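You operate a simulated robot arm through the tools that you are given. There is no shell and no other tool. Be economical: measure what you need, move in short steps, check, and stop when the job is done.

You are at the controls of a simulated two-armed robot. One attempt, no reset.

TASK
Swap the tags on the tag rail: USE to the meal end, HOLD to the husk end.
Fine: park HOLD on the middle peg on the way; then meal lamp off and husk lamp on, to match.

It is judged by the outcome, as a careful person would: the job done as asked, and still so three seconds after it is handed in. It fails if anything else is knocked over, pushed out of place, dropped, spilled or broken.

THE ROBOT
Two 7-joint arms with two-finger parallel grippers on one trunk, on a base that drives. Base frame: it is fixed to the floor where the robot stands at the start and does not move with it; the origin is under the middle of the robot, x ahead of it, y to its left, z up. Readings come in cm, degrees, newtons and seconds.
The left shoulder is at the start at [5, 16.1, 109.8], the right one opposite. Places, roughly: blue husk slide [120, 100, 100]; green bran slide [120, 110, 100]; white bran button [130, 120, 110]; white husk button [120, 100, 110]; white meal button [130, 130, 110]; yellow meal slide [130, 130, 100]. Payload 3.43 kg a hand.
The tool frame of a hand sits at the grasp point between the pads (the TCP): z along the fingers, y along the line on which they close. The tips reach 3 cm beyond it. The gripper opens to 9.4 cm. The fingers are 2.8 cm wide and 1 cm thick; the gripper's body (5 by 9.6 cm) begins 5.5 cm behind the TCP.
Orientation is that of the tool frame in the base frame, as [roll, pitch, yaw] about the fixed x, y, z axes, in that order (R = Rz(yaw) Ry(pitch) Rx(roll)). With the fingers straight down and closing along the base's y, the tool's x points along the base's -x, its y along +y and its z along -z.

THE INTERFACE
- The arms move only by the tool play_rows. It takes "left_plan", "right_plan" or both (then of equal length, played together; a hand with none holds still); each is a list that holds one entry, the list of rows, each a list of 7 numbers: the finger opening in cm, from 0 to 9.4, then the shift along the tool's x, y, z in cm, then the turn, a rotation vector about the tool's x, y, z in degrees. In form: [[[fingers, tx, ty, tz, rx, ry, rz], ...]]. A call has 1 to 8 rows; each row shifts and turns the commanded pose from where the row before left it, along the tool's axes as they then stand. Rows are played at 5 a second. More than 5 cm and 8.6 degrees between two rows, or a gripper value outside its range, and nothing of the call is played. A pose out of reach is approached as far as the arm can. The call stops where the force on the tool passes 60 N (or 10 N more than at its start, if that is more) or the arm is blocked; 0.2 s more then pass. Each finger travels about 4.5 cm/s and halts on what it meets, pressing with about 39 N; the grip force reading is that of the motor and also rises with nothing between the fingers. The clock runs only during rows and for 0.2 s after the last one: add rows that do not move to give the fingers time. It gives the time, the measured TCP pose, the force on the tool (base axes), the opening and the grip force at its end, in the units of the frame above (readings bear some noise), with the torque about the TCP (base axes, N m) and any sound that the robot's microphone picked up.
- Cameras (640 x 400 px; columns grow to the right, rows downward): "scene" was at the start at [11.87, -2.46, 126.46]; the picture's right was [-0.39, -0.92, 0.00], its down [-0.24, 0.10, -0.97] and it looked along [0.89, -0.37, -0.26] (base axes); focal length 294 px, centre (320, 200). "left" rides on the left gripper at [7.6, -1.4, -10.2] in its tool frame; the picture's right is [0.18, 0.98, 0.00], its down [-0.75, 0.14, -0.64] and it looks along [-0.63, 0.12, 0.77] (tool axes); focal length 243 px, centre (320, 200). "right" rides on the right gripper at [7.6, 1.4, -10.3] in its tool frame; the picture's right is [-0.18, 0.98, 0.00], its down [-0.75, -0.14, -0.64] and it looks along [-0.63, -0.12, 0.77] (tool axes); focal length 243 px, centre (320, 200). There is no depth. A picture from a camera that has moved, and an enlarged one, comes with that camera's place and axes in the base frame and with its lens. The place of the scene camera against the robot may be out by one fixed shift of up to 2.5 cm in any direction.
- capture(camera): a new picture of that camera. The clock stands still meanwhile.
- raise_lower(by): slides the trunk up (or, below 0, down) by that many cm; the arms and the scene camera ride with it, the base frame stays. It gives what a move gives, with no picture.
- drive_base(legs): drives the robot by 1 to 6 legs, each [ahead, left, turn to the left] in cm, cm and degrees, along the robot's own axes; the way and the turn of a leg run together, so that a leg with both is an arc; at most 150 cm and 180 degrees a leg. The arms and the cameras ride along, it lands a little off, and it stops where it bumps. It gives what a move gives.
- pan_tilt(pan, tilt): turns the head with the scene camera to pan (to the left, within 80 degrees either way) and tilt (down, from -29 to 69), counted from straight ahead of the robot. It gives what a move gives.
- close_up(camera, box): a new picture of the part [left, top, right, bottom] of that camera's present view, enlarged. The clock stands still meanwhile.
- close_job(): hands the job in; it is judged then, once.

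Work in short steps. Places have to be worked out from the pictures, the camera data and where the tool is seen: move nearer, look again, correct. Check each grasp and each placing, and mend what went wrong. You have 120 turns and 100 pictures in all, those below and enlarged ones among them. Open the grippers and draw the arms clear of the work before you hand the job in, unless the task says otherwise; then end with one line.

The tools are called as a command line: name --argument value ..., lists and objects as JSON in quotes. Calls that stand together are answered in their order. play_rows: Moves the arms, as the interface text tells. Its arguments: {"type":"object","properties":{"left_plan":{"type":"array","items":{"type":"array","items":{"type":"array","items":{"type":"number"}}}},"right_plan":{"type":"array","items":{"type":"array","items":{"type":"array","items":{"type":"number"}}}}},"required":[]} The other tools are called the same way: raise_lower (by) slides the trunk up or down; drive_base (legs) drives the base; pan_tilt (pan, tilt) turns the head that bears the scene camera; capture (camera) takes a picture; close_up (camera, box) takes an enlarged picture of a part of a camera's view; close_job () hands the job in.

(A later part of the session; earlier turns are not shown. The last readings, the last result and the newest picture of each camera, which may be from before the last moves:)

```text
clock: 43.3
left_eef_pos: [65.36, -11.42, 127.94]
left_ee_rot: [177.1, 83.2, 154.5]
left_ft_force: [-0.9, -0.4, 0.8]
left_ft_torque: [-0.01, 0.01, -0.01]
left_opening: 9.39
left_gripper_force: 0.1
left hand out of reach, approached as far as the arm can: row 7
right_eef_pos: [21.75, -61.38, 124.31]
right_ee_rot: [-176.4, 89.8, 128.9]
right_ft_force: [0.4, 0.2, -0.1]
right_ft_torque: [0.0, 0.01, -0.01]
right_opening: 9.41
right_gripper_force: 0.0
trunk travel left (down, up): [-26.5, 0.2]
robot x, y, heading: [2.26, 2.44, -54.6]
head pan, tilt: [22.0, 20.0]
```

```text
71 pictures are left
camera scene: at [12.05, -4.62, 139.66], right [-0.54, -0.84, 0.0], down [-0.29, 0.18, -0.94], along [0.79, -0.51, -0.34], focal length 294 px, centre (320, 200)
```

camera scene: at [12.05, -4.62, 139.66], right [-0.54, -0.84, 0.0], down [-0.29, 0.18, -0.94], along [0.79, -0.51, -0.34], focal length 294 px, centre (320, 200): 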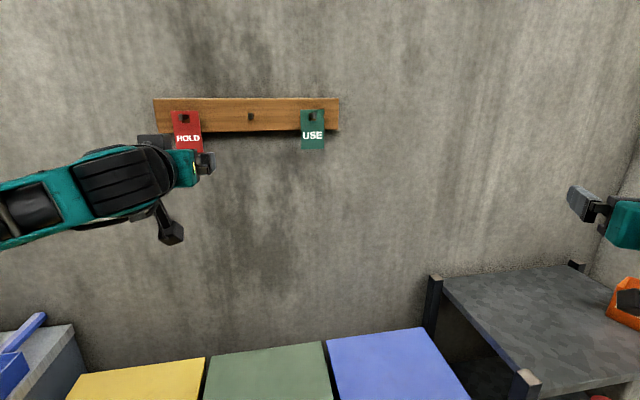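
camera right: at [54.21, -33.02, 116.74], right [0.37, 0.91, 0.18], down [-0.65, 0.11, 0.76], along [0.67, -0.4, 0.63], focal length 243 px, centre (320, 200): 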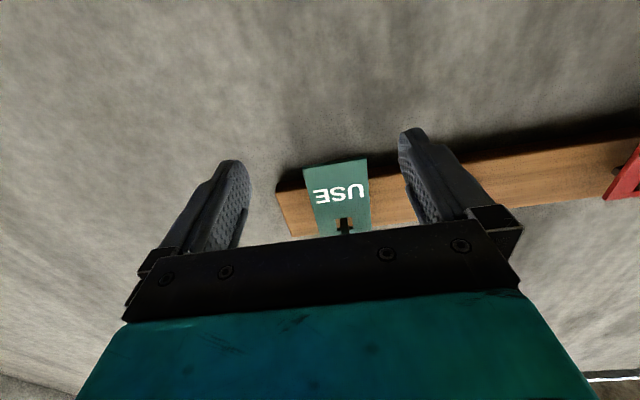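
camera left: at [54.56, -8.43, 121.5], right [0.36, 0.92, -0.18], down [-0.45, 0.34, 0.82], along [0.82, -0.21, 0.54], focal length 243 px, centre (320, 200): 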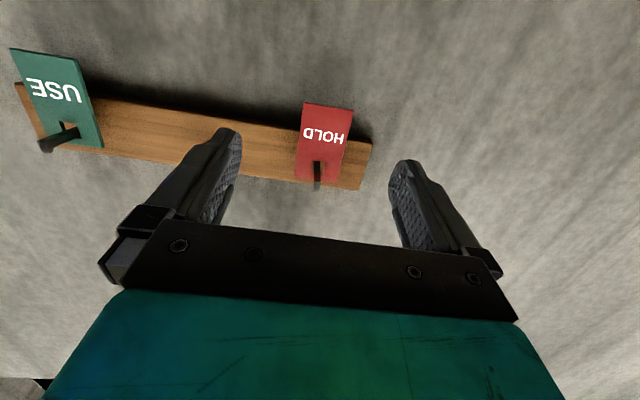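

The hand faces the wall but sits 7° nose-down, and HOLD is centred between the fingers. The arm refuses the last bit of pitch at this bent pose. I'll extend 4 cm and retry the pitch there.

play_rows --left_plan '[[[9.4, -0.3, 0, 2, 0, 0, 0], [9.4, -0.3, 0, 2, 0, 0, 0], [9.4, 0, 0, 0, 0, -3.4, 0], [9.4, 0, 0, 0, 0, -3.4, 0], [9.4, 0, 0, 0, 0, 0, 0]]]'

close_up --camera "left" --box '[120, 40, 520, 290]'

```text
clock: 44.5
left_eef_pos: [69.11, -12.98, 127.9]
left_ee_rot: [177.1, 83.3, 154.6]
left_ft_force: [0.2, -0.5, -0.1]
left_ft_torque: [0.02, -0.01, -0.01]
left_opening: 9.38
left_gripper_force: 0.0
left hand out of reach, approached as far as the arm can: row 3, 4
right_eef_pos: [21.77, -61.46, 124.37]
right_ee_rot: [-177.2, 89.8, 128.2]
right_ft_force: [0.0, -0.5, -0.6]
right_ft_torque: [0.02, 0.04, 0.03]
right_opening: 9.39
right_gripper_force: 0.1
trunk travel left (down, up): [-26.5, 0.2]
robot x, y, heading: [2.7, 2.81, -54.8]
head pan, tilt: [22.0, 20.0]
```

```text
1.60 times, centred on (320, 165) of left
camera zoom: at [58.26, -10.05, 121.58], right [0.36, 0.92, -0.18], down [-0.45, 0.34, 0.83], along [0.82, -0.21, 0.54], focal length 388 px, centre (320, 256)
```

zoom: 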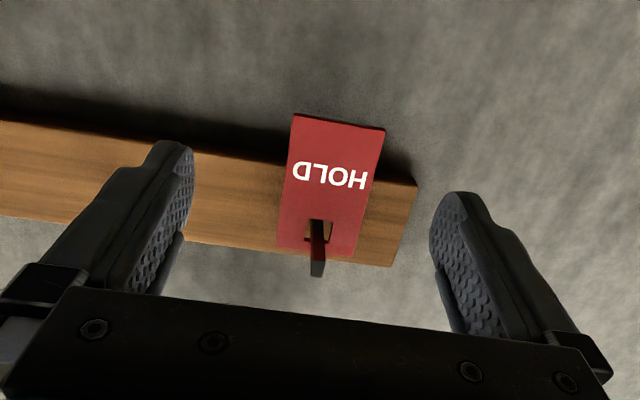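

Extension works at the 7° nose-down pose, which is fine for pinching the tag by its side edges. HOLD triangulates to l≈15.0, bottom z≈126.8, plane n≈79.3, and the TCP is at l≈14.0, n≈68.9. I'll shift left 1 cm and approach to n≈75.5.

play_rows --left_plan '[[[9.4, -0.5, 1.0, 0, 0, 0, 0], [9.4, -0.25, 0, 2.2, 0, 0, 0], [9.4, -0.25, 0, 2.2, 0, 0, 0], [9.4, -0.25, 0, 2.1, 0, 0, 0], [9.4, 0, 0, 0, 0, 0, 0]]]'

capture --camera "left"

close_up --camera "scene" --box '[110, 60, 350, 210]'

```text
clock: 45.7
left_eef_pos: [75.49, -14.96, 128.43]
left_ee_rot: [177.0, 83.2, 154.5]
left_ft_force: [0.5, 0.0, 0.0]
left_ft_torque: [-0.02, 0.0, 0.01]
left_opening: 9.39
left_gripper_force: 0.1
right_eef_pos: [21.77, -61.31, 124.31]
right_ee_rot: [-176.6, 89.9, 128.8]
right_ft_force: [0.0, -0.3, 0.3]
right_ft_torque: [0.05, -0.02, 0.0]
right_opening: 9.42
right_gripper_force: 0.1
trunk travel left (down, up): [-26.5, 0.2]
robot x, y, heading: [2.61, 2.64, -54.6]
head pan, tilt: [22.0, 20.0]
```

```text
69 pictures are left
camera left: at [64.72, -11.94, 121.97], right [0.36, 0.92, -0.18], down [-0.45, 0.34, 0.83], along [0.82, -0.21, 0.54], focal length 243 px, centre (320, 200)
```

left: 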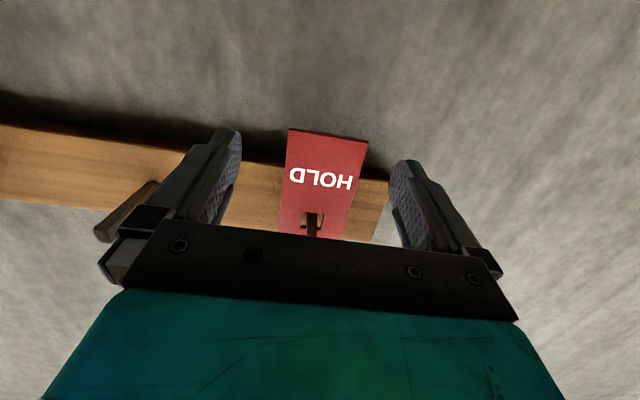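

```text
2.67 times, centred on (230, 135) of scene
camera zoom: at [12.04, -4.6, 139.67], right [-0.54, -0.84, 0.0], down [-0.29, 0.18, -0.94], along [0.79, -0.51, -0.34], focal length 783 px, centre (560, 373)
```

zoom: 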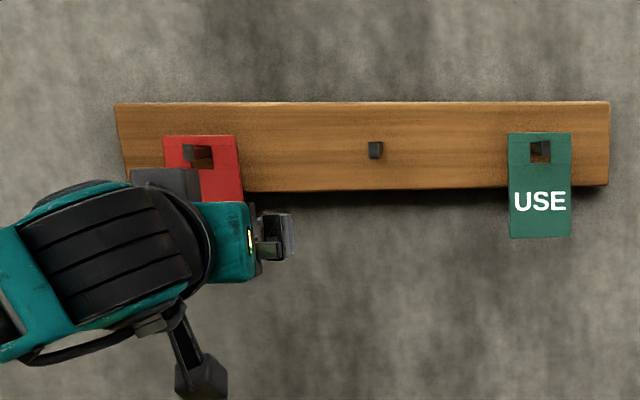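

Consistent: tag centre is at l≈14.9 and the TCP at l≈14.5, n≈75.6. I'll shift 0.4 cm left and go in 2 cm more.

play_rows --left_plan '[[[9.4, 0, 0.4, 0, 0, 0, 0], [9.4, -0.12, 0, 1.0, 0, 0, 0], [9.4, -0.12, 0, 1.0, 0, 0, 0], [9.4, 0, 0, 0, 0, 0, 0]]]'

capture --camera "left"

```text
clock: 46.7
left_eef_pos: [77.59, -15.22, 128.54]
left_ee_rot: [177.1, 83.2, 154.6]
left_ft_force: [0.4, -0.8, 0.4]
left_ft_torque: [-0.03, 0.01, -0.03]
left_opening: 9.37
left_gripper_force: 0.0
right_eef_pos: [21.66, -61.42, 124.42]
right_ee_rot: [-178.6, 89.9, 126.9]
right_ft_force: [0.7, -0.7, 0.0]
right_ft_torque: [0.01, 0.02, 0.0]
right_opening: 9.4
right_gripper_force: 0.0
trunk travel left (down, up): [-26.5, 0.2]
robot x, y, heading: [2.64, 2.19, -54.7]
head pan, tilt: [22.0, 20.0]
```

```text
67 pictures are left
camera left: at [66.74, -12.31, 122.09], right [0.36, 0.92, -0.18], down [-0.45, 0.34, 0.83], along [0.82, -0.21, 0.54], focal length 243 px, centre (320, 200)
```

left: 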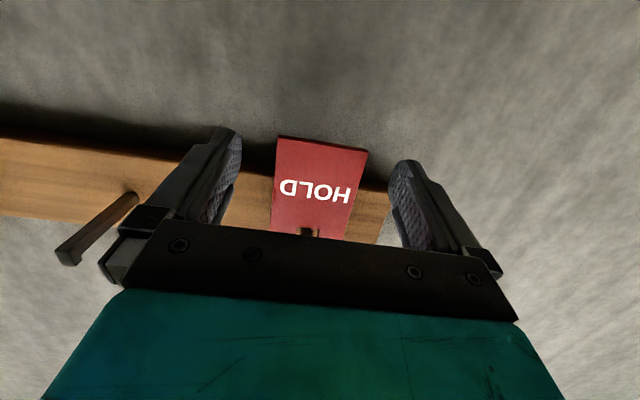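

The tag now lies between the fingertips, with tips about 1.3 cm past its plane. I'll close on its side edges.

play_rows --left_plan '[[[6, 0, 0, 0, 0, 0, 0], [5, 0, 0, 0, 0, 0, 0], [4, 0, 0, 0, 0, 0, 0], [4, 0, 0, 0, 0, 0, 0], [4, 0, 0, 0, 0, 0, 0], [4, 0, 0, 0, 0, 0, 0]]]'

capture --camera "left"

```text
clock: 48.1
left_eef_pos: [77.51, -15.29, 128.49]
left_ee_rot: [177.1, 83.2, 154.7]
left_ft_force: [-1.3, 0.2, 0.3]
left_ft_torque: [0.0, 0.0, 0.02]
left_opening: 5.04
left_gripper_force: 39.0
right_eef_pos: [21.71, -61.45, 124.32]
right_ee_rot: [-177.2, 89.9, 128.1]
right_ft_force: [1.0, 0.6, 0.7]
right_ft_torque: [0.0, 0.01, -0.01]
right_opening: 9.41
right_gripper_force: 0.1
trunk travel left (down, up): [-26.5, 0.2]
robot x, y, heading: [2.47, 2.54, -54.7]
head pan, tilt: [22.0, 20.0]
```

```text
66 pictures are left
camera left: at [66.72, -12.32, 122.08], right [0.36, 0.92, -0.18], down [-0.45, 0.34, 0.83], along [0.82, -0.21, 0.54], focal length 243 px, centre (320, 200)
```

left: 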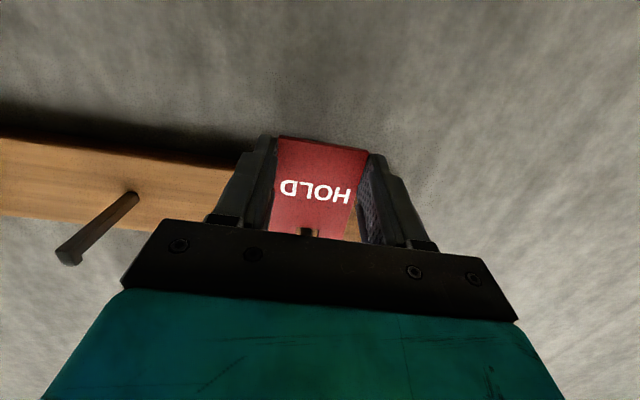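

The grip is firm (opening 5.04, 39 N). Before lifting off I'll zoom on the middle peg to judge its slope and any lip.

close_up --camera "left" --box '[40, 160, 200, 260]'

close_up --camera "scene" --box '[150, 85, 350, 165]'

```text
4.00 times, centred on (120, 210) of left
camera zoom: at [66.72, -12.32, 122.08], right [0.36, 0.92, -0.18], down [-0.45, 0.34, 0.83], along [0.82, -0.21, 0.54], focal length 970 px, centre (1120, 160)
```

zoom: 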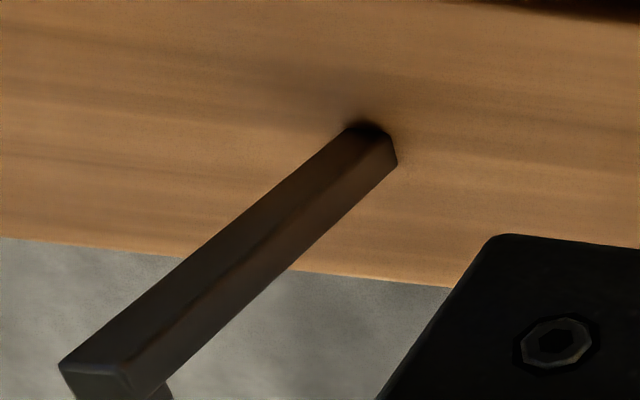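

```text
3.20 times, centred on (250, 125) of scene
camera zoom: at [12.05, -4.62, 139.66], right [-0.54, -0.84, 0.0], down [-0.29, 0.18, -0.94], along [0.79, -0.51, -0.34], focal length 939 px, centre (544, 440)
```

zoom: 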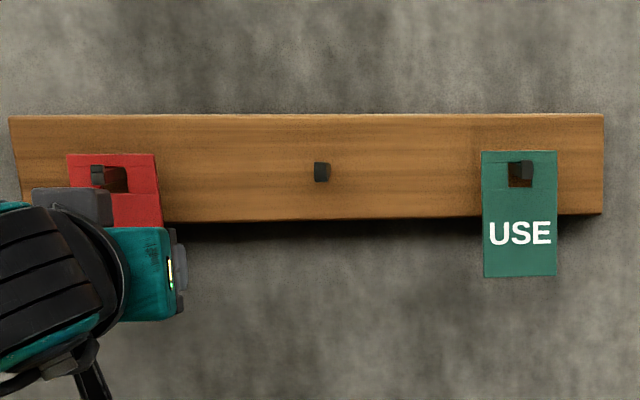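

There may be a small upturned lip at the peg tip. I'll look a bit lower in the picture.

close_up --camera "left" --box '[40, 220, 136, 280]'

```text
6.67 times, centred on (88, 250) of left
camera zoom: at [66.72, -12.32, 122.08], right [0.36, 0.92, -0.18], down [-0.45, 0.34, 0.83], along [0.82, -0.21, 0.54], focal length 1618 px, centre (1867, -133)
```

zoom: 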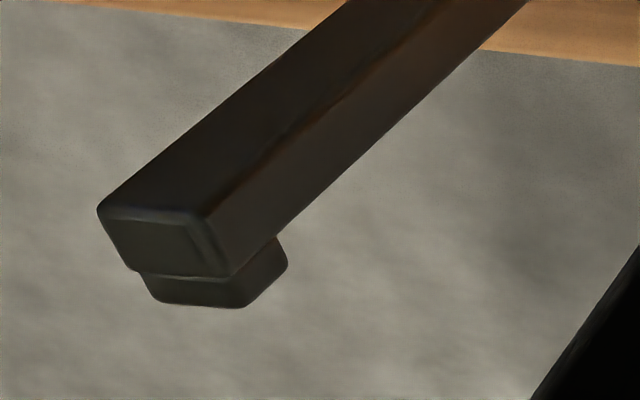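

There is a small ~0.35 cm lip on top of the peg tip. The peg is about 0.65 cm tall and the tag hole about 1.8 cm, so I'll lift 0.75 cm to centre the peg in the hole, then draw straight out in steps.

play_rows --left_plan '[[[4, -0.37, 0, -0.04, 0, 0, 0], [4, -0.37, 0, -0.04, 0, 0, 0], [4, 0, 0, 0, 0, 0, 0]]]'

close_up --camera "scene" --box '[150, 85, 250, 165]'

close_up --camera "left" --box '[230, 110, 420, 240]'

```text
clock: 48.9
left_eef_pos: [77.77, -15.26, 129.21]
left_ee_rot: [177.2, 83.1, 154.7]
left_ft_force: [-0.1, -0.1, 0.5]
left_ft_torque: [0.0, -0.01, -0.04]
left_opening: 5.04
left_gripper_force: 38.8
right_eef_pos: [21.72, -61.45, 124.38]
right_ee_rot: [-176.5, 89.9, 128.9]
right_ft_force: [0.1, 0.3, 0.1]
right_ft_torque: [0.01, 0.0, 0.0]
right_opening: 9.41
right_gripper_force: 0.1
trunk travel left (down, up): [-26.5, 0.2]
robot x, y, heading: [2.85, 2.48, -54.8]
head pan, tilt: [22.0, 20.0]
```

```text
5.00 times, centred on (200, 125) of scene
camera zoom: at [12.05, -4.62, 139.66], right [-0.54, -0.84, 0.0], down [-0.29, 0.18, -0.94], along [0.79, -0.51, -0.34], focal length 1468 px, centre (920, 575)
```

zoom: 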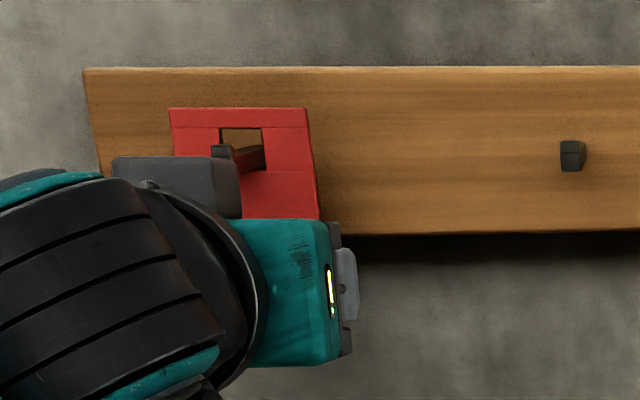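

```text
3.08 times, centred on (325, 175) of left
camera zoom: at [66.8, -12.26, 122.87], right [0.36, 0.92, -0.18], down [-0.45, 0.34, 0.83], along [0.82, -0.21, 0.54], focal length 746 px, centre (305, 277)
```

zoom: 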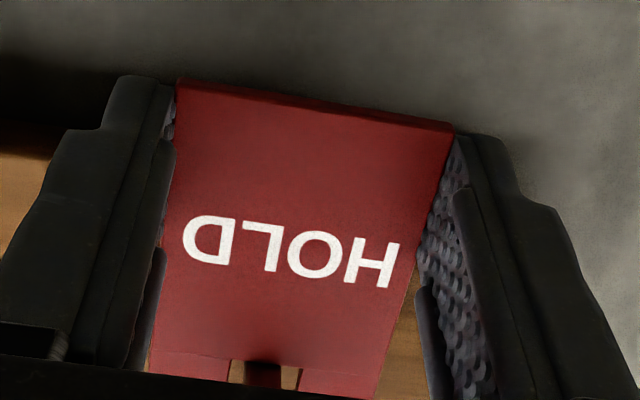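

The tag is lifted and hanging free on the peg, which seems to rise slightly outward (~5°). I'll draw out following that slope, in small steps with the force watched.

play_rows --left_plan '[[[4, 0.04, 0, -0.9, 0, 0, 0], [4, 0.04, 0, -0.9, 0, 0, 0], [4, 0, 0, 0, 0, 0, 0]]]'

close_up --camera "scene" --box '[150, 85, 250, 165]'

```text
clock: 49.7
left_eef_pos: [75.79, -14.41, 129.08]
left_ee_rot: [177.0, 83.1, 154.6]
left_ft_force: [-0.2, -0.5, -0.1]
left_ft_torque: [0.02, 0.0, 0.0]
left_opening: 5.05
left_gripper_force: 38.8
right_eef_pos: [21.72, -61.48, 124.33]
right_ee_rot: [-176.6, 89.8, 128.8]
right_ft_force: [-0.7, -0.9, 0.1]
right_ft_torque: [0.04, 0.0, 0.04]
right_opening: 9.43
right_gripper_force: 0.0
trunk travel left (down, up): [-26.5, 0.2]
robot x, y, heading: [2.65, 2.27, -54.9]
head pan, tilt: [22.0, 20.0]
```

```text
5.00 times, centred on (200, 125) of scene
camera zoom: at [12.05, -4.63, 139.66], right [-0.54, -0.84, 0.0], down [-0.29, 0.18, -0.94], along [0.79, -0.51, -0.34], focal length 1468 px, centre (920, 575)
```

zoom: 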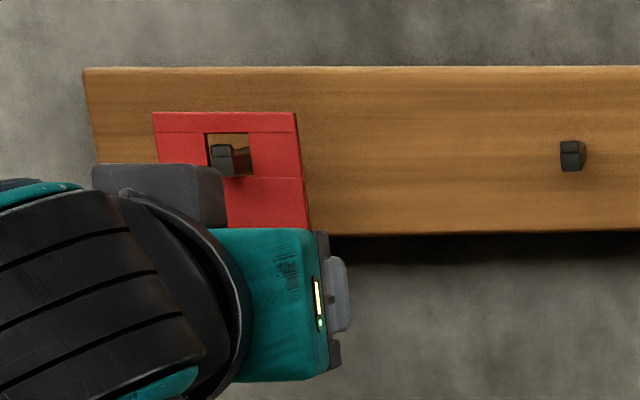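

There was no contact force and the peg remains inside the hole. I'll continue outward, raising slightly.

play_rows --left_plan '[[[4, -0.1, 0, -0.9, 0, 0, 0], [4, 0, 0, -0.9, 0, 0, 0], [4, 0, 0, 0, 0, 0, 0]]]'

close_up --camera "scene" --box '[150, 85, 250, 165]'

```text
clock: 50.5
left_eef_pos: [74.34, -13.78, 129.26]
left_ee_rot: [176.8, 82.7, 154.4]
left_ft_force: [1.5, -0.5, -11.9]
left_ft_torque: [0.11, 0.29, 0.03]
left_opening: 5.03
left_gripper_force: 38.8
right_eef_pos: [21.78, -61.46, 124.21]
right_ee_rot: [-162.3, 89.8, 143.0]
right_ft_force: [-0.7, 1.2, 1.2]
right_ft_torque: [-0.03, -0.01, 0.0]
right_opening: 9.39
right_gripper_force: 0.1
trunk travel left (down, up): [-26.5, 0.2]
robot x, y, heading: [2.5, 2.51, -54.7]
head pan, tilt: [22.0, 20.0]
```

```text
5.00 times, centred on (200, 125) of scene
camera zoom: at [12.24, -4.67, 139.63], right [-0.54, -0.84, 0.0], down [-0.29, 0.18, -0.94], along [0.79, -0.51, -0.34], focal length 1468 px, centre (920, 575)
```

zoom: 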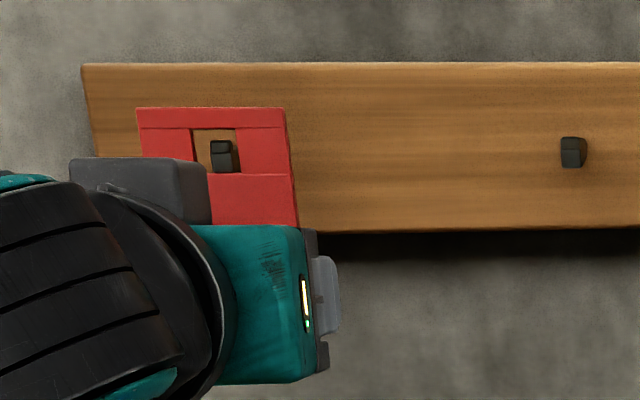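

A downward force of 12 N means the hole's lower edge is pressing up on the peg, so I'm too high. I'll lower by 0.35 cm.

play_rows --left_plan '[[[4, 0.35, 0, 0.04, 0, 0, 0], [4, 0, 0, 0, 0, 0, 0]]]'

close_up --camera "scene" --box '[150, 85, 250, 165]'

```text
clock: 51.1
left_eef_pos: [74.25, -13.7, 129.26]
left_ee_rot: [177.3, 83.2, 154.9]
left_ft_force: [2.8, -1.4, -5.8]
left_ft_torque: [0.04, 0.16, 0.04]
left_opening: 5.07
left_gripper_force: 38.8
right_eef_pos: [21.75, -61.47, 124.28]
right_ee_rot: [-167.8, 89.8, 137.5]
right_ft_force: [0.1, -0.7, 0.1]
right_ft_torque: [-0.01, 0.01, -0.01]
right_opening: 9.39
right_gripper_force: 0.0
trunk travel left (down, up): [-26.5, 0.2]
robot x, y, heading: [2.59, 2.26, -54.4]
head pan, tilt: [22.0, 20.0]
```

```text
5.00 times, centred on (200, 125) of scene
camera zoom: at [12.15, -4.65, 139.66], right [-0.54, -0.84, 0.0], down [-0.29, 0.18, -0.94], along [0.79, -0.51, -0.34], focal length 1468 px, centre (920, 575)
```

zoom: 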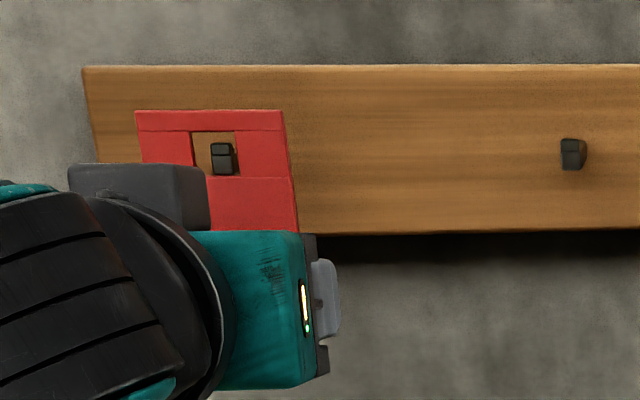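

The force has halved but some remains. I'll lower another 0.2 cm.

play_rows --left_plan '[[[4, 0.2, 0, 0.02, 0, 0, 0], [4, 0, 0, 0, 0, 0, 0]]]'

capture --camera "left"

```text
clock: 51.7
left_eef_pos: [74.33, -13.77, 128.99]
left_ee_rot: [177.2, 83.3, 154.8]
left_ft_force: [-1.3, 0.1, -0.1]
left_ft_torque: [0.0, 0.01, 0.01]
left_opening: 5.06
left_gripper_force: 38.8
right_eef_pos: [21.73, -61.5, 124.32]
right_ee_rot: [-175.9, 89.8, 129.4]
right_ft_force: [0.3, -0.1, 0.2]
right_ft_torque: [0.0, -0.04, -0.01]
right_opening: 9.41
right_gripper_force: 0.1
trunk travel left (down, up): [-26.5, 0.2]
robot x, y, heading: [2.65, 2.47, -54.9]
head pan, tilt: [22.0, 20.0]
```

```text
57 pictures are left
camera left: at [63.35, -10.76, 122.67], right [0.36, 0.92, -0.18], down [-0.46, 0.34, 0.82], along [0.82, -0.21, 0.54], focal length 243 px, centre (320, 200)
```

left: 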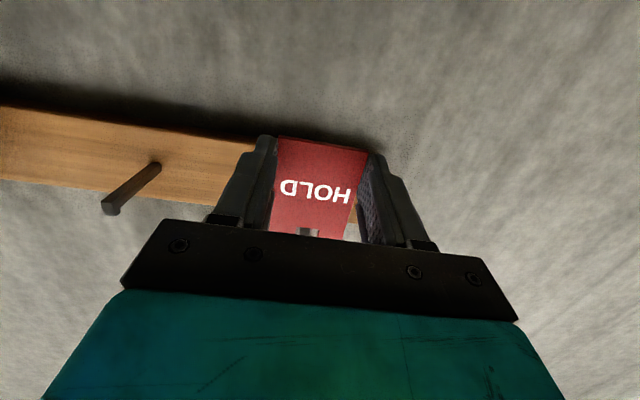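

The contact force is gone at TCP z=129.0, with the tag at about the peg tip. I'll pull straight out level.

play_rows --left_plan '[[[4, 0.1, 0, -0.8, 0, 0, 0], [4, 0.1, 0, -0.8, 0, 0, 0], [4, 0, 0, 0, 0, 0, 0]]]'

close_up --camera "scene" --box '[130, 85, 290, 165]'

```text
clock: 52.5
left_eef_pos: [72.64, -13.04, 128.88]
left_ee_rot: [177.2, 83.2, 154.7]
left_ft_force: [-1.0, -0.3, 0.4]
left_ft_torque: [-0.02, -0.01, 0.03]
left_opening: 5.08
left_gripper_force: 39.2
right_eef_pos: [21.75, -61.42, 124.44]
right_ee_rot: [-176.4, 89.8, 128.9]
right_ft_force: [1.3, 0.2, 0.1]
right_ft_torque: [-0.02, -0.01, 0.01]
right_opening: 9.42
right_gripper_force: 0.1
trunk travel left (down, up): [-26.5, 0.2]
robot x, y, heading: [2.49, 2.4, -54.8]
head pan, tilt: [22.0, 20.0]
```

```text
4.00 times, centred on (210, 125) of scene
camera zoom: at [12.06, -4.63, 139.66], right [-0.54, -0.84, 0.0], down [-0.29, 0.18, -0.94], along [0.79, -0.51, -0.34], focal length 1174 px, centre (760, 500)
```

zoom: 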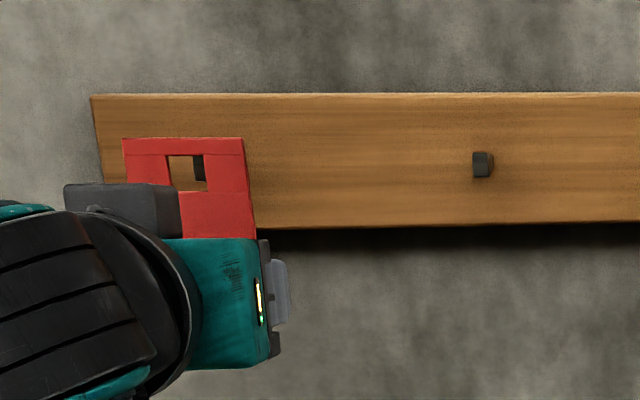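

HOLD is off its peg and held. I'll retract 4 cm more, then slide the base 12.5 cm along the wall so the arm keeps the same geometry at the middle peg.

play_rows --left_plan '[[[4, 0.23, 0, -2, 0, 0, 0], [4, 0.23, 0, -2, 0, 0, 0], [4, 0, 0, 0, 0, 0, 0]]]'

drive_base --legs '[[6.4, -10.7, 0]]'

capture --camera "left"

close_up --camera "scene" --box '[100, 60, 340, 210]'

```text
clock: 53.3
left_eef_pos: [68.82, -11.55, 129.04]
left_ee_rot: [177.0, 83.1, 154.5]
left_ft_force: [-0.4, -0.5, -0.1]
left_ft_torque: [-0.06, 0.01, 0.02]
left_opening: 5.05
left_gripper_force: 38.9
right_eef_pos: [21.78, -61.44, 124.18]
right_ee_rot: [-175.3, 89.7, 129.7]
right_ft_force: [0.2, 0.4, -0.7]
right_ft_torque: [-0.03, -0.05, 0.0]
right_opening: 9.43
right_gripper_force: 0.1
trunk travel left (down, up): [-26.5, 0.2]
robot x, y, heading: [2.77, 2.2, -54.7]
head pan, tilt: [22.0, 20.0]
```

```text
clock: 54.6
left_eef_pos: [63.81, -23.26, 129.05]
left_ee_rot: [176.7, 83.1, 154.2]
left_ft_force: [-0.8, 0.5, -0.5]
left_ft_torque: [0.04, 0.01, 0.03]
left_opening: 5.03
left_gripper_force: 39.2
right_eef_pos: [16.56, -73.08, 124.32]
right_ee_rot: [169.5, 89.8, 114.8]
right_ft_force: [0.0, 0.4, 0.7]
right_ft_torque: [-0.02, 0.0, -0.01]
right_opening: 9.37
right_gripper_force: 0.0
trunk travel left (down, up): [-26.5, 0.2]
robot x, y, heading: [-2.32, -8.99, -54.9]
head pan, tilt: [22.0, 20.0]
```

```text
55 pictures are left
camera left: at [52.96, -20.31, 122.68], right [0.36, 0.92, -0.18], down [-0.45, 0.33, 0.83], along [0.82, -0.21, 0.54], focal length 243 px, centre (320, 200)
```

left: 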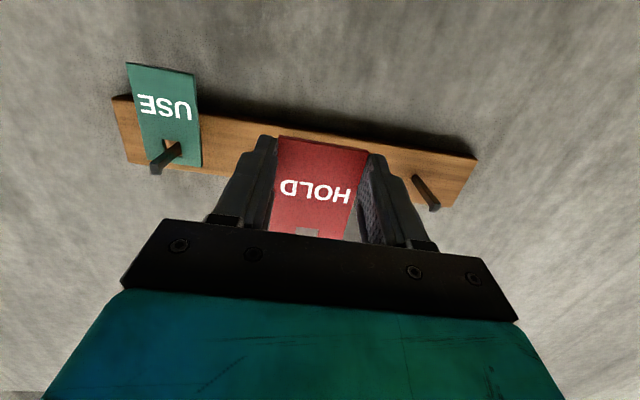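

```text
2.67 times, centred on (220, 135) of scene
camera zoom: at [6.96, -16.33, 139.66], right [-0.54, -0.84, 0.0], down [-0.29, 0.19, -0.94], along [0.79, -0.51, -0.34], focal length 783 px, centre (587, 373)
```

zoom: 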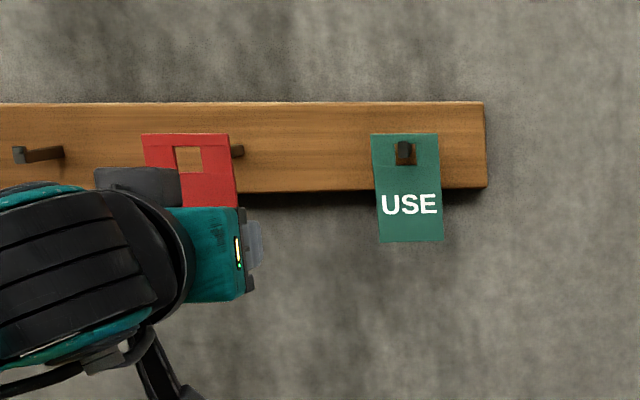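

HOLD is held at l≈2.4, near the middle peg, but the tag hides the peg. I'll raise the hand 6 cm so the hand camera sees the middle peg past the tag, to align accurately.

play_rows --left_plan '[[[4, -2, 0, 0, 0, 0, 0], [4, -2, 0, 0, 0, 0, 0], [4, -2, 0, 0, 0, 0, 0], [4, 0, 0, 0, 0, 0, 0]]]'

close_up --camera "left" --box '[120, 0, 520, 250]'

```text
clock: 55.6
left_eef_pos: [64.64, -23.43, 134.92]
left_ee_rot: [177.1, 83.0, 154.6]
left_ft_force: [0.6, -0.5, -0.3]
left_ft_torque: [0.01, 0.04, 0.02]
left_opening: 5.04
left_gripper_force: 38.7
right_eef_pos: [16.72, -73.02, 124.31]
right_ee_rot: [-174.8, 89.9, 130.5]
right_ft_force: [-0.1, 0.3, 0.6]
right_ft_torque: [-0.02, 0.01, 0.02]
right_opening: 9.4
right_gripper_force: 0.1
trunk travel left (down, up): [-26.5, 0.2]
robot x, y, heading: [-2.43, -9.0, -54.6]
head pan, tilt: [22.0, 20.0]
```

```text
1.60 times, centred on (320, 125) of left
camera zoom: at [53.79, -20.53, 128.58], right [0.36, 0.92, -0.18], down [-0.45, 0.34, 0.83], along [0.82, -0.21, 0.54], focal length 388 px, centre (320, 320)
```

zoom: 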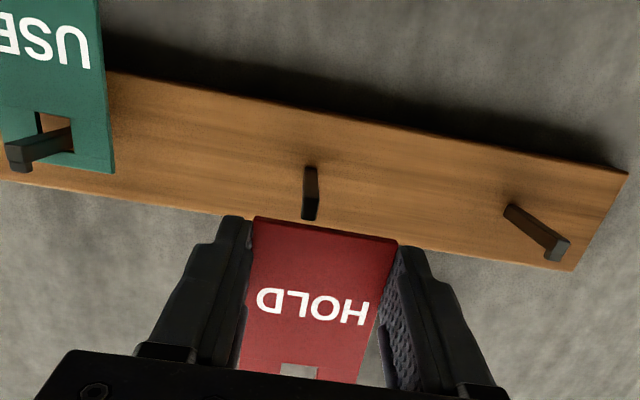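

The middle peg sits at l≈2.1, with pegs about 13 cm apart, and the TCP is at l≈2.6. I'll lower to z≈129.0 and shift right 0.45 cm, then check.

play_rows --left_plan '[[[4, 2, -0.2, 0.23, 0, 0, 0], [4, 2, -0.2, 0.23, 0, 0, 0], [4, 1.86, -0.05, 0.23, 0, 0, 0], [4, 0, 0, 0, 0, 0, 0]]]'

play_rows --left_plan '[[[4, -0.16, 0, 1.4, 0, 0, 0], [4, -0.16, 0, 1.4, 0, 0, 0], [4, 0, 0, 0, 0, 0, 0]]]'

close_up --camera "scene" --box '[110, 85, 270, 165]'

```text
clock: 56.6
left_eef_pos: [64.13, -23.7, 129.0]
left_ee_rot: [177.2, 83.2, 154.7]
left_ft_force: [-0.3, 0.5, 0.5]
left_ft_torque: [0.02, -0.04, 0.02]
left_opening: 5.05
left_gripper_force: 39.2
right_eef_pos: [16.55, -73.05, 124.26]
right_ee_rot: [-176.6, 89.9, 128.6]
right_ft_force: [-0.9, -0.3, 0.2]
right_ft_torque: [-0.05, -0.01, 0.01]
right_opening: 9.38
right_gripper_force: 0.1
trunk travel left (down, up): [-26.5, 0.2]
robot x, y, heading: [-2.28, -9.09, -54.9]
head pan, tilt: [22.0, 20.0]
```

```text
clock: 57.4
left_eef_pos: [66.72, -24.92, 129.08]
left_ee_rot: [177.0, 83.2, 154.5]
left_ft_force: [0.9, 0.4, -0.1]
left_ft_torque: [-0.03, -0.02, 0.04]
left_opening: 5.04
left_gripper_force: 39.3
right_eef_pos: [16.61, -72.99, 124.24]
right_ee_rot: [-175.8, 89.9, 129.5]
right_ft_force: [-0.1, 0.6, 0.0]
right_ft_torque: [0.02, -0.01, 0.0]
right_opening: 9.39
right_gripper_force: 0.0
trunk travel left (down, up): [-26.5, 0.2]
robot x, y, heading: [-2.65, -9.2, -54.7]
head pan, tilt: [22.0, 20.0]
```

```text
4.00 times, centred on (190, 125) of scene
camera zoom: at [6.99, -16.23, 139.66], right [-0.54, -0.84, 0.0], down [-0.29, 0.18, -0.94], along [0.79, -0.51, -0.34], focal length 1174 px, centre (840, 500)
```

zoom: 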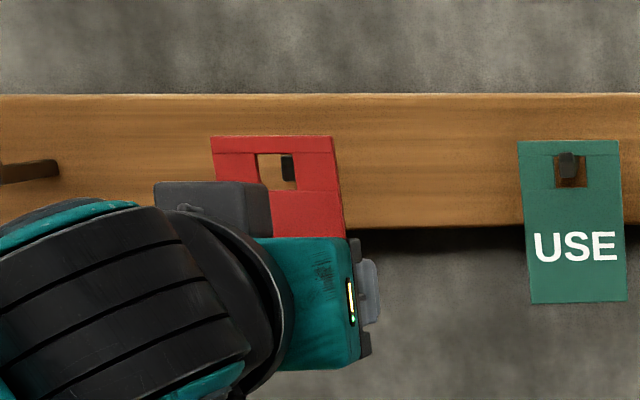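

Peg and hole alignment now matches the view I had when HOLD came off its own peg. I'll advance level in small steps, with a 0.1 cm left trim.

play_rows --left_plan '[[[4, -0.16, 0.1, 1.3, 0, 0, 0], [4, -0.16, 0, 1.3, 0, 0, 0], [4, 0, 0, 0, 0, 0, 0]]]'

close_up --camera "scene" --box '[130, 85, 230, 165]'

```text
clock: 58.2
left_eef_pos: [69.39, -25.75, 129.12]
left_ee_rot: [177.1, 83.1, 154.6]
left_ft_force: [0.2, 0.4, -0.7]
left_ft_torque: [0.0, 0.0, -0.01]
left_opening: 5.03
left_gripper_force: 39.1
right_eef_pos: [16.74, -72.98, 124.33]
right_ee_rot: [-175.0, 89.9, 130.4]
right_ft_force: [-0.2, -0.8, 1.2]
right_ft_torque: [0.02, 0.0, -0.01]
right_opening: 9.42
right_gripper_force: 0.0
trunk travel left (down, up): [-26.5, 0.2]
robot x, y, heading: [-2.22, -8.86, -54.6]
head pan, tilt: [22.0, 20.0]
```

```text
5.00 times, centred on (180, 125) of scene
camera zoom: at [7.0, -16.23, 139.66], right [-0.54, -0.84, 0.0], down [-0.29, 0.18, -0.94], along [0.79, -0.51, -0.34], focal length 1468 px, centre (1020, 575)
```

zoom: 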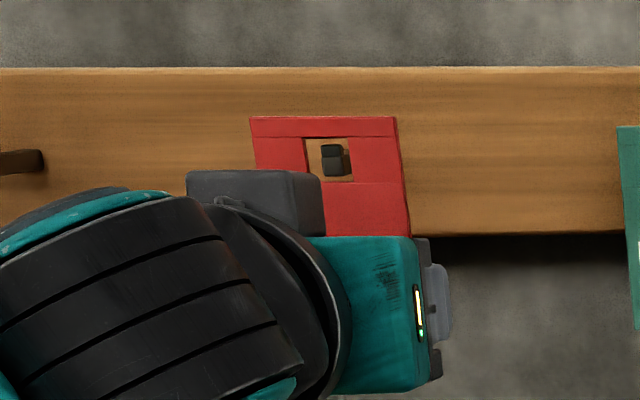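

The peg tip is centred in the hole. I'll advance 1.8 cm more, lowering a hair.

play_rows --left_plan '[[[4, -0.03, 0, 0.9, 0, 0, 0], [4, -0.08, 0, 0.9, 0, 0, 0], [4, 0, 0, 0, 0, 0, 0]]]'

play_rows --left_plan '[[[4, -0.1, 0, 0.9, 0, 0, 0], [4, -0.1, 0, 0.8, 0, 0, 0], [4, 0, 0, 0, 0, 0, 0]]]'

close_up --camera "scene" --box '[130, 85, 230, 165]'

```text
clock: 59.0
left_eef_pos: [70.96, -26.56, 128.84]
left_ee_rot: [177.0, 83.1, 154.5]
left_ft_force: [-0.3, 0.8, 0.5]
left_ft_torque: [0.03, -0.01, -0.02]
left_opening: 5.04
left_gripper_force: 39.6
right_eef_pos: [16.65, -72.88, 124.4]
right_ee_rot: [-175.8, 89.9, 129.6]
right_ft_force: [0.1, -0.2, 0.2]
right_ft_torque: [-0.03, -0.01, 0.0]
right_opening: 9.37
right_gripper_force: 0.0
trunk travel left (down, up): [-26.5, 0.2]
robot x, y, heading: [-2.37, -8.87, -54.6]
head pan, tilt: [22.0, 20.0]
```

```text
clock: 59.8
left_eef_pos: [72.38, -27.24, 128.96]
left_ee_rot: [177.1, 83.3, 154.5]
left_ft_force: [-0.4, -0.2, 0.5]
left_ft_torque: [0.0, -0.01, 0.02]
left_opening: 5.02
left_gripper_force: 38.8
right_eef_pos: [16.57, -72.97, 124.35]
right_ee_rot: [-175.1, 90.0, 130.1]
right_ft_force: [0.4, 1.1, -0.9]
right_ft_torque: [0.0, 0.03, -0.01]
right_opening: 9.4
right_gripper_force: 0.1
trunk travel left (down, up): [-26.5, 0.2]
robot x, y, heading: [-2.27, -8.79, -54.9]
head pan, tilt: [22.0, 20.0]
```

```text
5.00 times, centred on (180, 125) of scene
camera zoom: at [7.0, -16.23, 139.66], right [-0.54, -0.84, 0.0], down [-0.29, 0.18, -0.94], along [0.79, -0.51, -0.34], focal length 1468 px, centre (1020, 575)
```

zoom: 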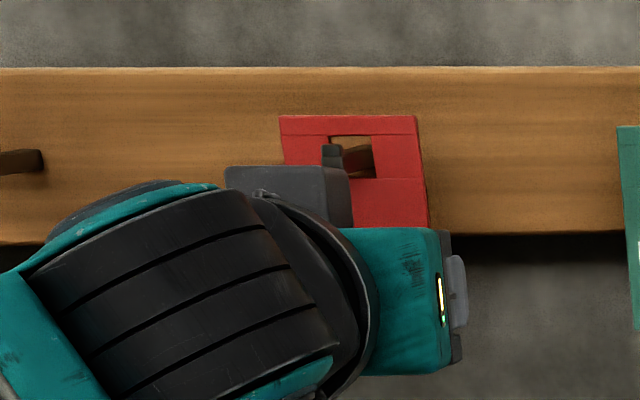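

The tag is on the peg at n≈77.3, where it hung at 77.6 and z 128.5. I'll go in 0.3 cm, lower 0.5 cm, and read the force.

play_rows --left_plan '[[[4, -0.03, 0, 0.3, 0, 0, 0], [4, 0.25, 0, 0.03, 0, 0, 0], [4, 0.25, 0, 0.03, 0, 0, 0], [4, 0, 0, 0, 0, 0, 0]]]'

```text
clock: 60.8
left_eef_pos: [72.78, -27.23, 128.55]
left_ee_rot: [177.1, 83.2, 154.5]
left_ft_force: [-0.4, -0.6, 1.5]
left_ft_torque: [-0.01, 0.01, 0.0]
left_opening: 5.06
left_gripper_force: 39.0
right_eef_pos: [16.61, -73.04, 124.45]
right_ee_rot: [-177.4, 89.9, 127.9]
right_ft_force: [0.9, 0.9, 0.0]
right_ft_torque: [0.0, -0.03, 0.0]
right_opening: 9.4
right_gripper_force: 0.1
trunk travel left (down, up): [-26.5, 0.2]
robot x, y, heading: [-2.62, -9.12, -54.5]
head pan, tilt: [22.0, 20.0]
```

Slight upward force, so the tag is just resting on the peg. I'll open the fingers and check that it hangs.

play_rows --left_plan '[[[6, 0, 0, 0, 0, 0, 0], [8, 0, 0, 0, 0, 0, 0], [9.4, 0, 0, 0, 0, 0, 0], [9.4, 0, 0, 0, 0, 0, 0], [9.4, 0, 0, 0, 0, 0, 0]]]'

capture --camera "left"

close_up --camera "scene" --box '[130, 85, 230, 165]'

```text
clock: 62.0
left_eef_pos: [72.8, -27.21, 128.28]
left_ee_rot: [177.0, 83.1, 154.5]
left_ft_force: [1.1, 0.3, -0.3]
left_ft_torque: [0.0, -0.01, -0.02]
left_opening: 9.41
left_gripper_force: 0.0
right_eef_pos: [16.67, -73.0, 124.32]
right_ee_rot: [-175.8, 89.9, 129.5]
right_ft_force: [0.6, -0.8, -0.4]
right_ft_torque: [0.01, -0.03, -0.01]
right_opening: 9.38
right_gripper_force: 0.0
trunk travel left (down, up): [-26.5, 0.2]
robot x, y, heading: [-2.74, -9.07, -54.4]
head pan, tilt: [22.0, 20.0]
```

```text
49 pictures are left
camera left: at [62.0, -24.29, 122.01], right [0.36, 0.92, -0.18], down [-0.45, 0.34, 0.83], along [0.82, -0.21, 0.54], focal length 243 px, centre (320, 200)
```

left: 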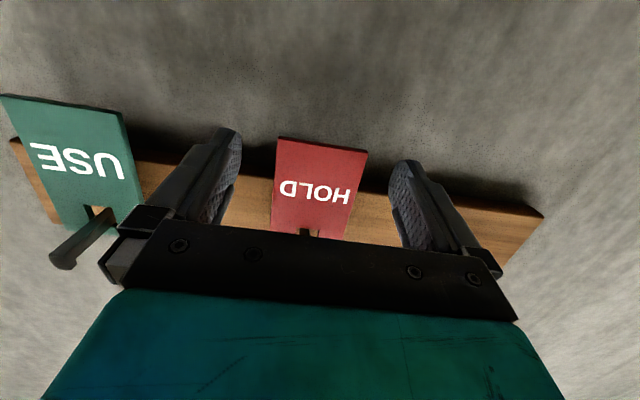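

```text
5.00 times, centred on (180, 125) of scene
camera zoom: at [7.0, -16.24, 139.66], right [-0.54, -0.84, 0.0], down [-0.29, 0.18, -0.94], along [0.79, -0.51, -0.34], focal length 1468 px, centre (1020, 575)
```

zoom: 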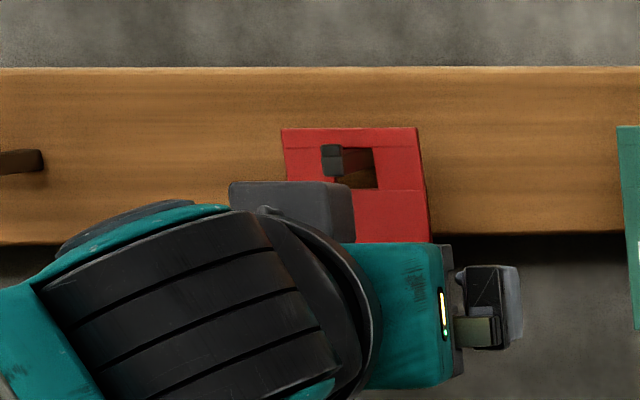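

HOLD hangs properly on the middle peg. I'll back out level, then slide the base another 12.9 cm along the wall to USE.

play_rows --left_plan '[[[9.4, 0.25, 0, -2.2, 0, 0, 0], [9.4, 0.25, 0, -2.2, 0, 0, 0], [9.4, 0.25, 0, -2.2, 0, 0, 0], [9.4, 0.25, 0, -2.4, 0, 0, 0], [9.4, 0, 0, 0, 0, 0, 0]]]'

drive_base --legs '[[6.9, -10.9, 0]]'

capture --camera "left"

```text
clock: 63.2
left_eef_pos: [64.46, -23.8, 128.62]
left_ee_rot: [177.2, 83.1, 154.7]
left_ft_force: [0.2, -0.1, -0.7]
left_ft_torque: [-0.02, 0.02, -0.01]
left_opening: 9.43
left_gripper_force: 0.1
right_eef_pos: [16.65, -73.11, 124.31]
right_ee_rot: [-175.4, 89.7, 129.8]
right_ft_force: [-0.2, -0.5, 0.1]
right_ft_torque: [0.0, 0.0, -0.01]
right_opening: 9.38
right_gripper_force: 0.0
trunk travel left (down, up): [-26.5, 0.2]
robot x, y, heading: [-2.31, -9.2, -54.6]
head pan, tilt: [22.0, 20.0]
```

```text
clock: 64.5
left_eef_pos: [59.63, -33.92, 128.64]
left_ee_rot: [177.5, 83.1, 155.4]
left_ft_force: [-0.6, -0.1, 0.5]
left_ft_torque: [-0.01, 0.02, -0.02]
left_opening: 9.41
left_gripper_force: 0.1
right_eef_pos: [12.15, -83.32, 124.31]
right_ee_rot: [-174.1, 89.7, 131.5]
right_ft_force: [-1.0, 0.9, -0.3]
right_ft_torque: [0.02, 0.01, -0.01]
right_opening: 9.4
right_gripper_force: 0.2
trunk travel left (down, up): [-26.5, 0.2]
robot x, y, heading: [-7.46, -19.73, -54.4]
head pan, tilt: [22.0, 20.0]
stopped in leg 1: the robot was blocked; the commanded pose is now the measured one
```

```text
47 pictures are left
camera left: at [48.85, -30.99, 122.27], right [0.35, 0.92, -0.18], down [-0.45, 0.33, 0.83], along [0.82, -0.21, 0.54], focal length 243 px, centre (320, 200)
```

left: 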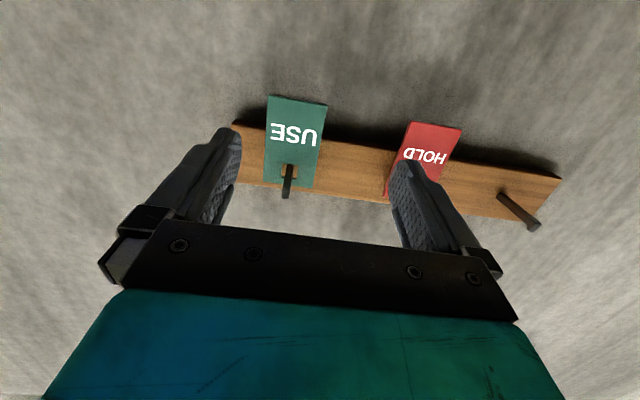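

The base was blocked about 1.7 cm early, but USE is now within arm reach. I'll check the right side for what it touched.

pan_tilt --pan -10 --tilt 45

capture --camera "scene"

```text
clock: 65.5
left_eef_pos: [59.64, -33.96, 128.73]
left_ee_rot: [177.2, 83.1, 155.0]
left_ft_force: [-0.2, -0.3, 0.2]
left_ft_torque: [-0.03, 0.0, 0.0]
left_opening: 9.43
left_gripper_force: 0.1
right_eef_pos: [12.25, -83.51, 124.27]
right_ee_rot: [-174.7, 89.8, 130.9]
right_ft_force: [0.0, 0.3, -0.2]
right_ft_torque: [-0.01, 0.03, -0.02]
right_opening: 9.38
right_gripper_force: 0.1
trunk travel left (down, up): [-26.5, 0.2]
robot x, y, heading: [-7.4, -19.43, -54.3]
head pan, tilt: [-10.0, 45.0]
```

```text
46 pictures are left
camera scene: at [-2.14, -29.04, 135.8], right [-0.9, -0.43, 0.0], down [-0.31, 0.64, -0.71], along [0.31, -0.64, -0.71], focal length 294 px, centre (320, 200)
```

scene: 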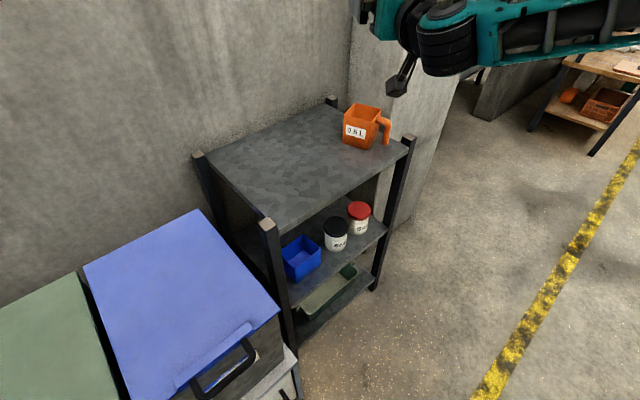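

Nothing was disturbed. I'll pull the right arm back away from the pillar. With the left hand, I'll move right 1.85 cm onto USE's centre (l≈-10.85) and approach to n≈75.5.

play_rows --left_plan '[[[9.4, 0.1, -1.85, 0, 0, 0, 0], [9.4, -0.24, 0, 2.5, 0, 0, 0], [9.4, -0.24, 0, 2.5, 0, 0, 0], [9.4, -0.24, 0, 2.4, 0, 0, 0], [9.4, 0, 0, 0, 0, 0, 0]]]' --right_plan '[[[9.4, 0, 0, -2, 0, 0, 0], [9.4, 0, 0, -2, 0, 0, 0], [9.4, 0, 0, -2, 0, 0, 0], [9.4, 0, 0, -2, 0, 0, 0], [9.4, 0, 0, 0, 0, 0, 0]]]'

capture --camera "left"

```text
clock: 66.7
left_eef_pos: [65.96, -38.6, 128.17]
left_ee_rot: [177.3, 83.1, 155.1]
left_ft_force: [0.5, -0.7, -0.1]
left_ft_torque: [0.01, 0.01, 0.01]
left_opening: 9.38
left_gripper_force: 0.2
right_eef_pos: [7.45, -76.98, 124.35]
right_ee_rot: [-170.0, 89.7, 135.5]
right_ft_force: [-0.2, 0.2, 0.0]
right_ft_torque: [0.0, -0.02, -0.01]
right_opening: 9.41
right_gripper_force: 0.0
trunk travel left (down, up): [-26.5, 0.2]
robot x, y, heading: [-7.47, -19.5, -54.5]
head pan, tilt: [-10.0, 45.0]
```

```text
45 pictures are left
camera left: at [55.24, -35.63, 122.01], right [0.35, 0.92, -0.18], down [-0.46, 0.33, 0.83], along [0.82, -0.21, 0.54], focal length 243 px, centre (320, 200)
```

left: 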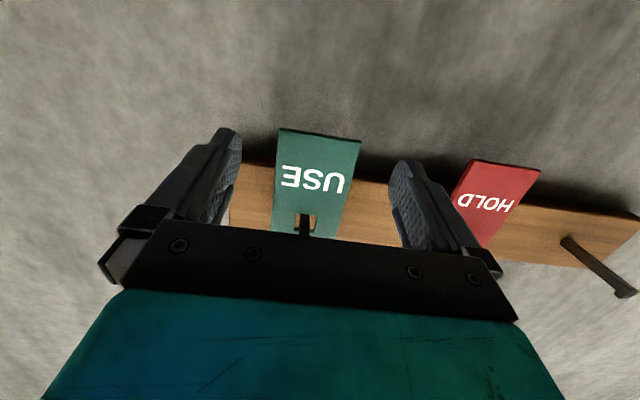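

USE is centred between the fingers. I'll go in 2 cm, raise 0.3 cm, and close.

play_rows --left_plan '[[[9.4, -0.3, 0, 1.0, 0, 0, 0], [9.4, -0.24, 0, 1.0, 0, 0, 0], [9.4, 0, 0, 0, 0, 0, 0], [6, 0, 0, 0, 0, 0, 0], [5, 0, 0, 0, 0, 0, 0], [4, 0, 0, 0, 0, 0, 0], [4, 0, 0, 0, 0, 0, 0], [4, 0, 0, 0, 0, 0, 0]]]'

capture --camera "left"

```text
clock: 68.5
left_eef_pos: [67.85, -39.12, 128.59]
left_ee_rot: [177.2, 83.1, 155.0]
left_ft_force: [0.0, -0.1, 0.1]
left_ft_torque: [0.05, 0.0, -0.01]
left_opening: 5.03
left_gripper_force: 39.0
right_eef_pos: [7.47, -77.04, 124.33]
right_ee_rot: [-174.0, 89.8, 131.8]
right_ft_force: [-0.6, -0.5, 0.2]
right_ft_torque: [-0.02, 0.0, -0.01]
right_opening: 9.4
right_gripper_force: 0.1
trunk travel left (down, up): [-26.5, 0.2]
robot x, y, heading: [-7.26, -19.31, -54.6]
head pan, tilt: [-10.0, 45.0]
```

```text
44 pictures are left
camera left: at [57.05, -36.27, 122.32], right [0.35, 0.92, -0.18], down [-0.45, 0.33, 0.83], along [0.82, -0.21, 0.54], focal length 243 px, centre (320, 200)
```

left: 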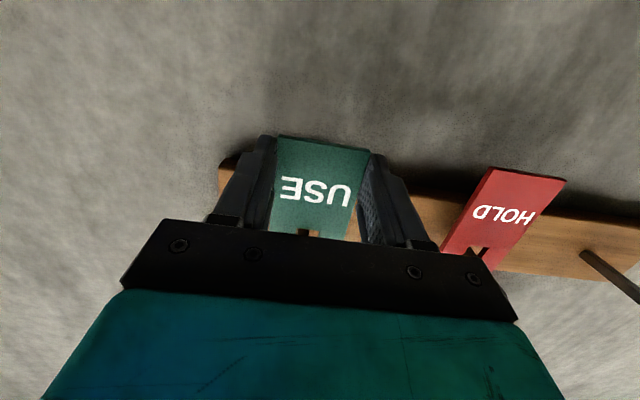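

USE is gripped at its hanging height (TCP z 128.6). I'll lift 0.55 cm and draw out level.

play_rows --left_plan '[[[4, -0.27, 0, -0.03, 0, 0, 0], [4, -0.27, 0, -0.03, 0, 0, 0], [4, 0, 0, 0, 0, 0, 0], [4, 0.12, 0, -1, 0, 0, 0], [4, 0.12, 0, -1, 0, 0, 0], [4, 0, 0, 0, 0, 0, 0]]]'

play_rows --left_plan '[[[4, 0.12, 0, -0.8, 0, 0, 0], [4, 0.12, 0, -0.8, 0, 0, 0], [4, 0, 0, 0, 0, 0, 0]]]'

```text
clock: 69.9
left_eef_pos: [65.9, -38.55, 129.15]
left_ee_rot: [177.2, 83.1, 155.1]
left_ft_force: [-0.4, -0.8, 0.5]
left_ft_torque: [-0.02, -0.03, 0.01]
left_opening: 5.03
left_gripper_force: 39.0
right_eef_pos: [7.43, -76.98, 124.38]
right_ee_rot: [-174.7, 89.8, 130.9]
right_ft_force: [-0.4, 0.2, 0.2]
right_ft_torque: [-0.02, -0.03, 0.01]
right_opening: 9.36
right_gripper_force: 0.1
trunk travel left (down, up): [-26.5, 0.2]
robot x, y, heading: [-6.93, -19.77, -54.3]
head pan, tilt: [-10.0, 45.0]
```

```text
clock: 70.7
left_eef_pos: [64.44, -37.89, 129.06]
left_ee_rot: [177.2, 83.1, 154.9]
left_ft_force: [0.2, -0.5, 0.0]
left_ft_torque: [-0.02, -0.01, -0.02]
left_opening: 5.05
left_gripper_force: 38.6
right_eef_pos: [7.41, -77.04, 124.39]
right_ee_rot: [-174.2, 89.8, 131.3]
right_ft_force: [0.1, 0.1, -0.9]
right_ft_torque: [0.02, 0.03, -0.04]
right_opening: 9.4
right_gripper_force: 0.0
trunk travel left (down, up): [-26.5, 0.2]
robot x, y, heading: [-7.5, -19.77, -54.7]
head pan, tilt: [-10.0, 45.0]
```

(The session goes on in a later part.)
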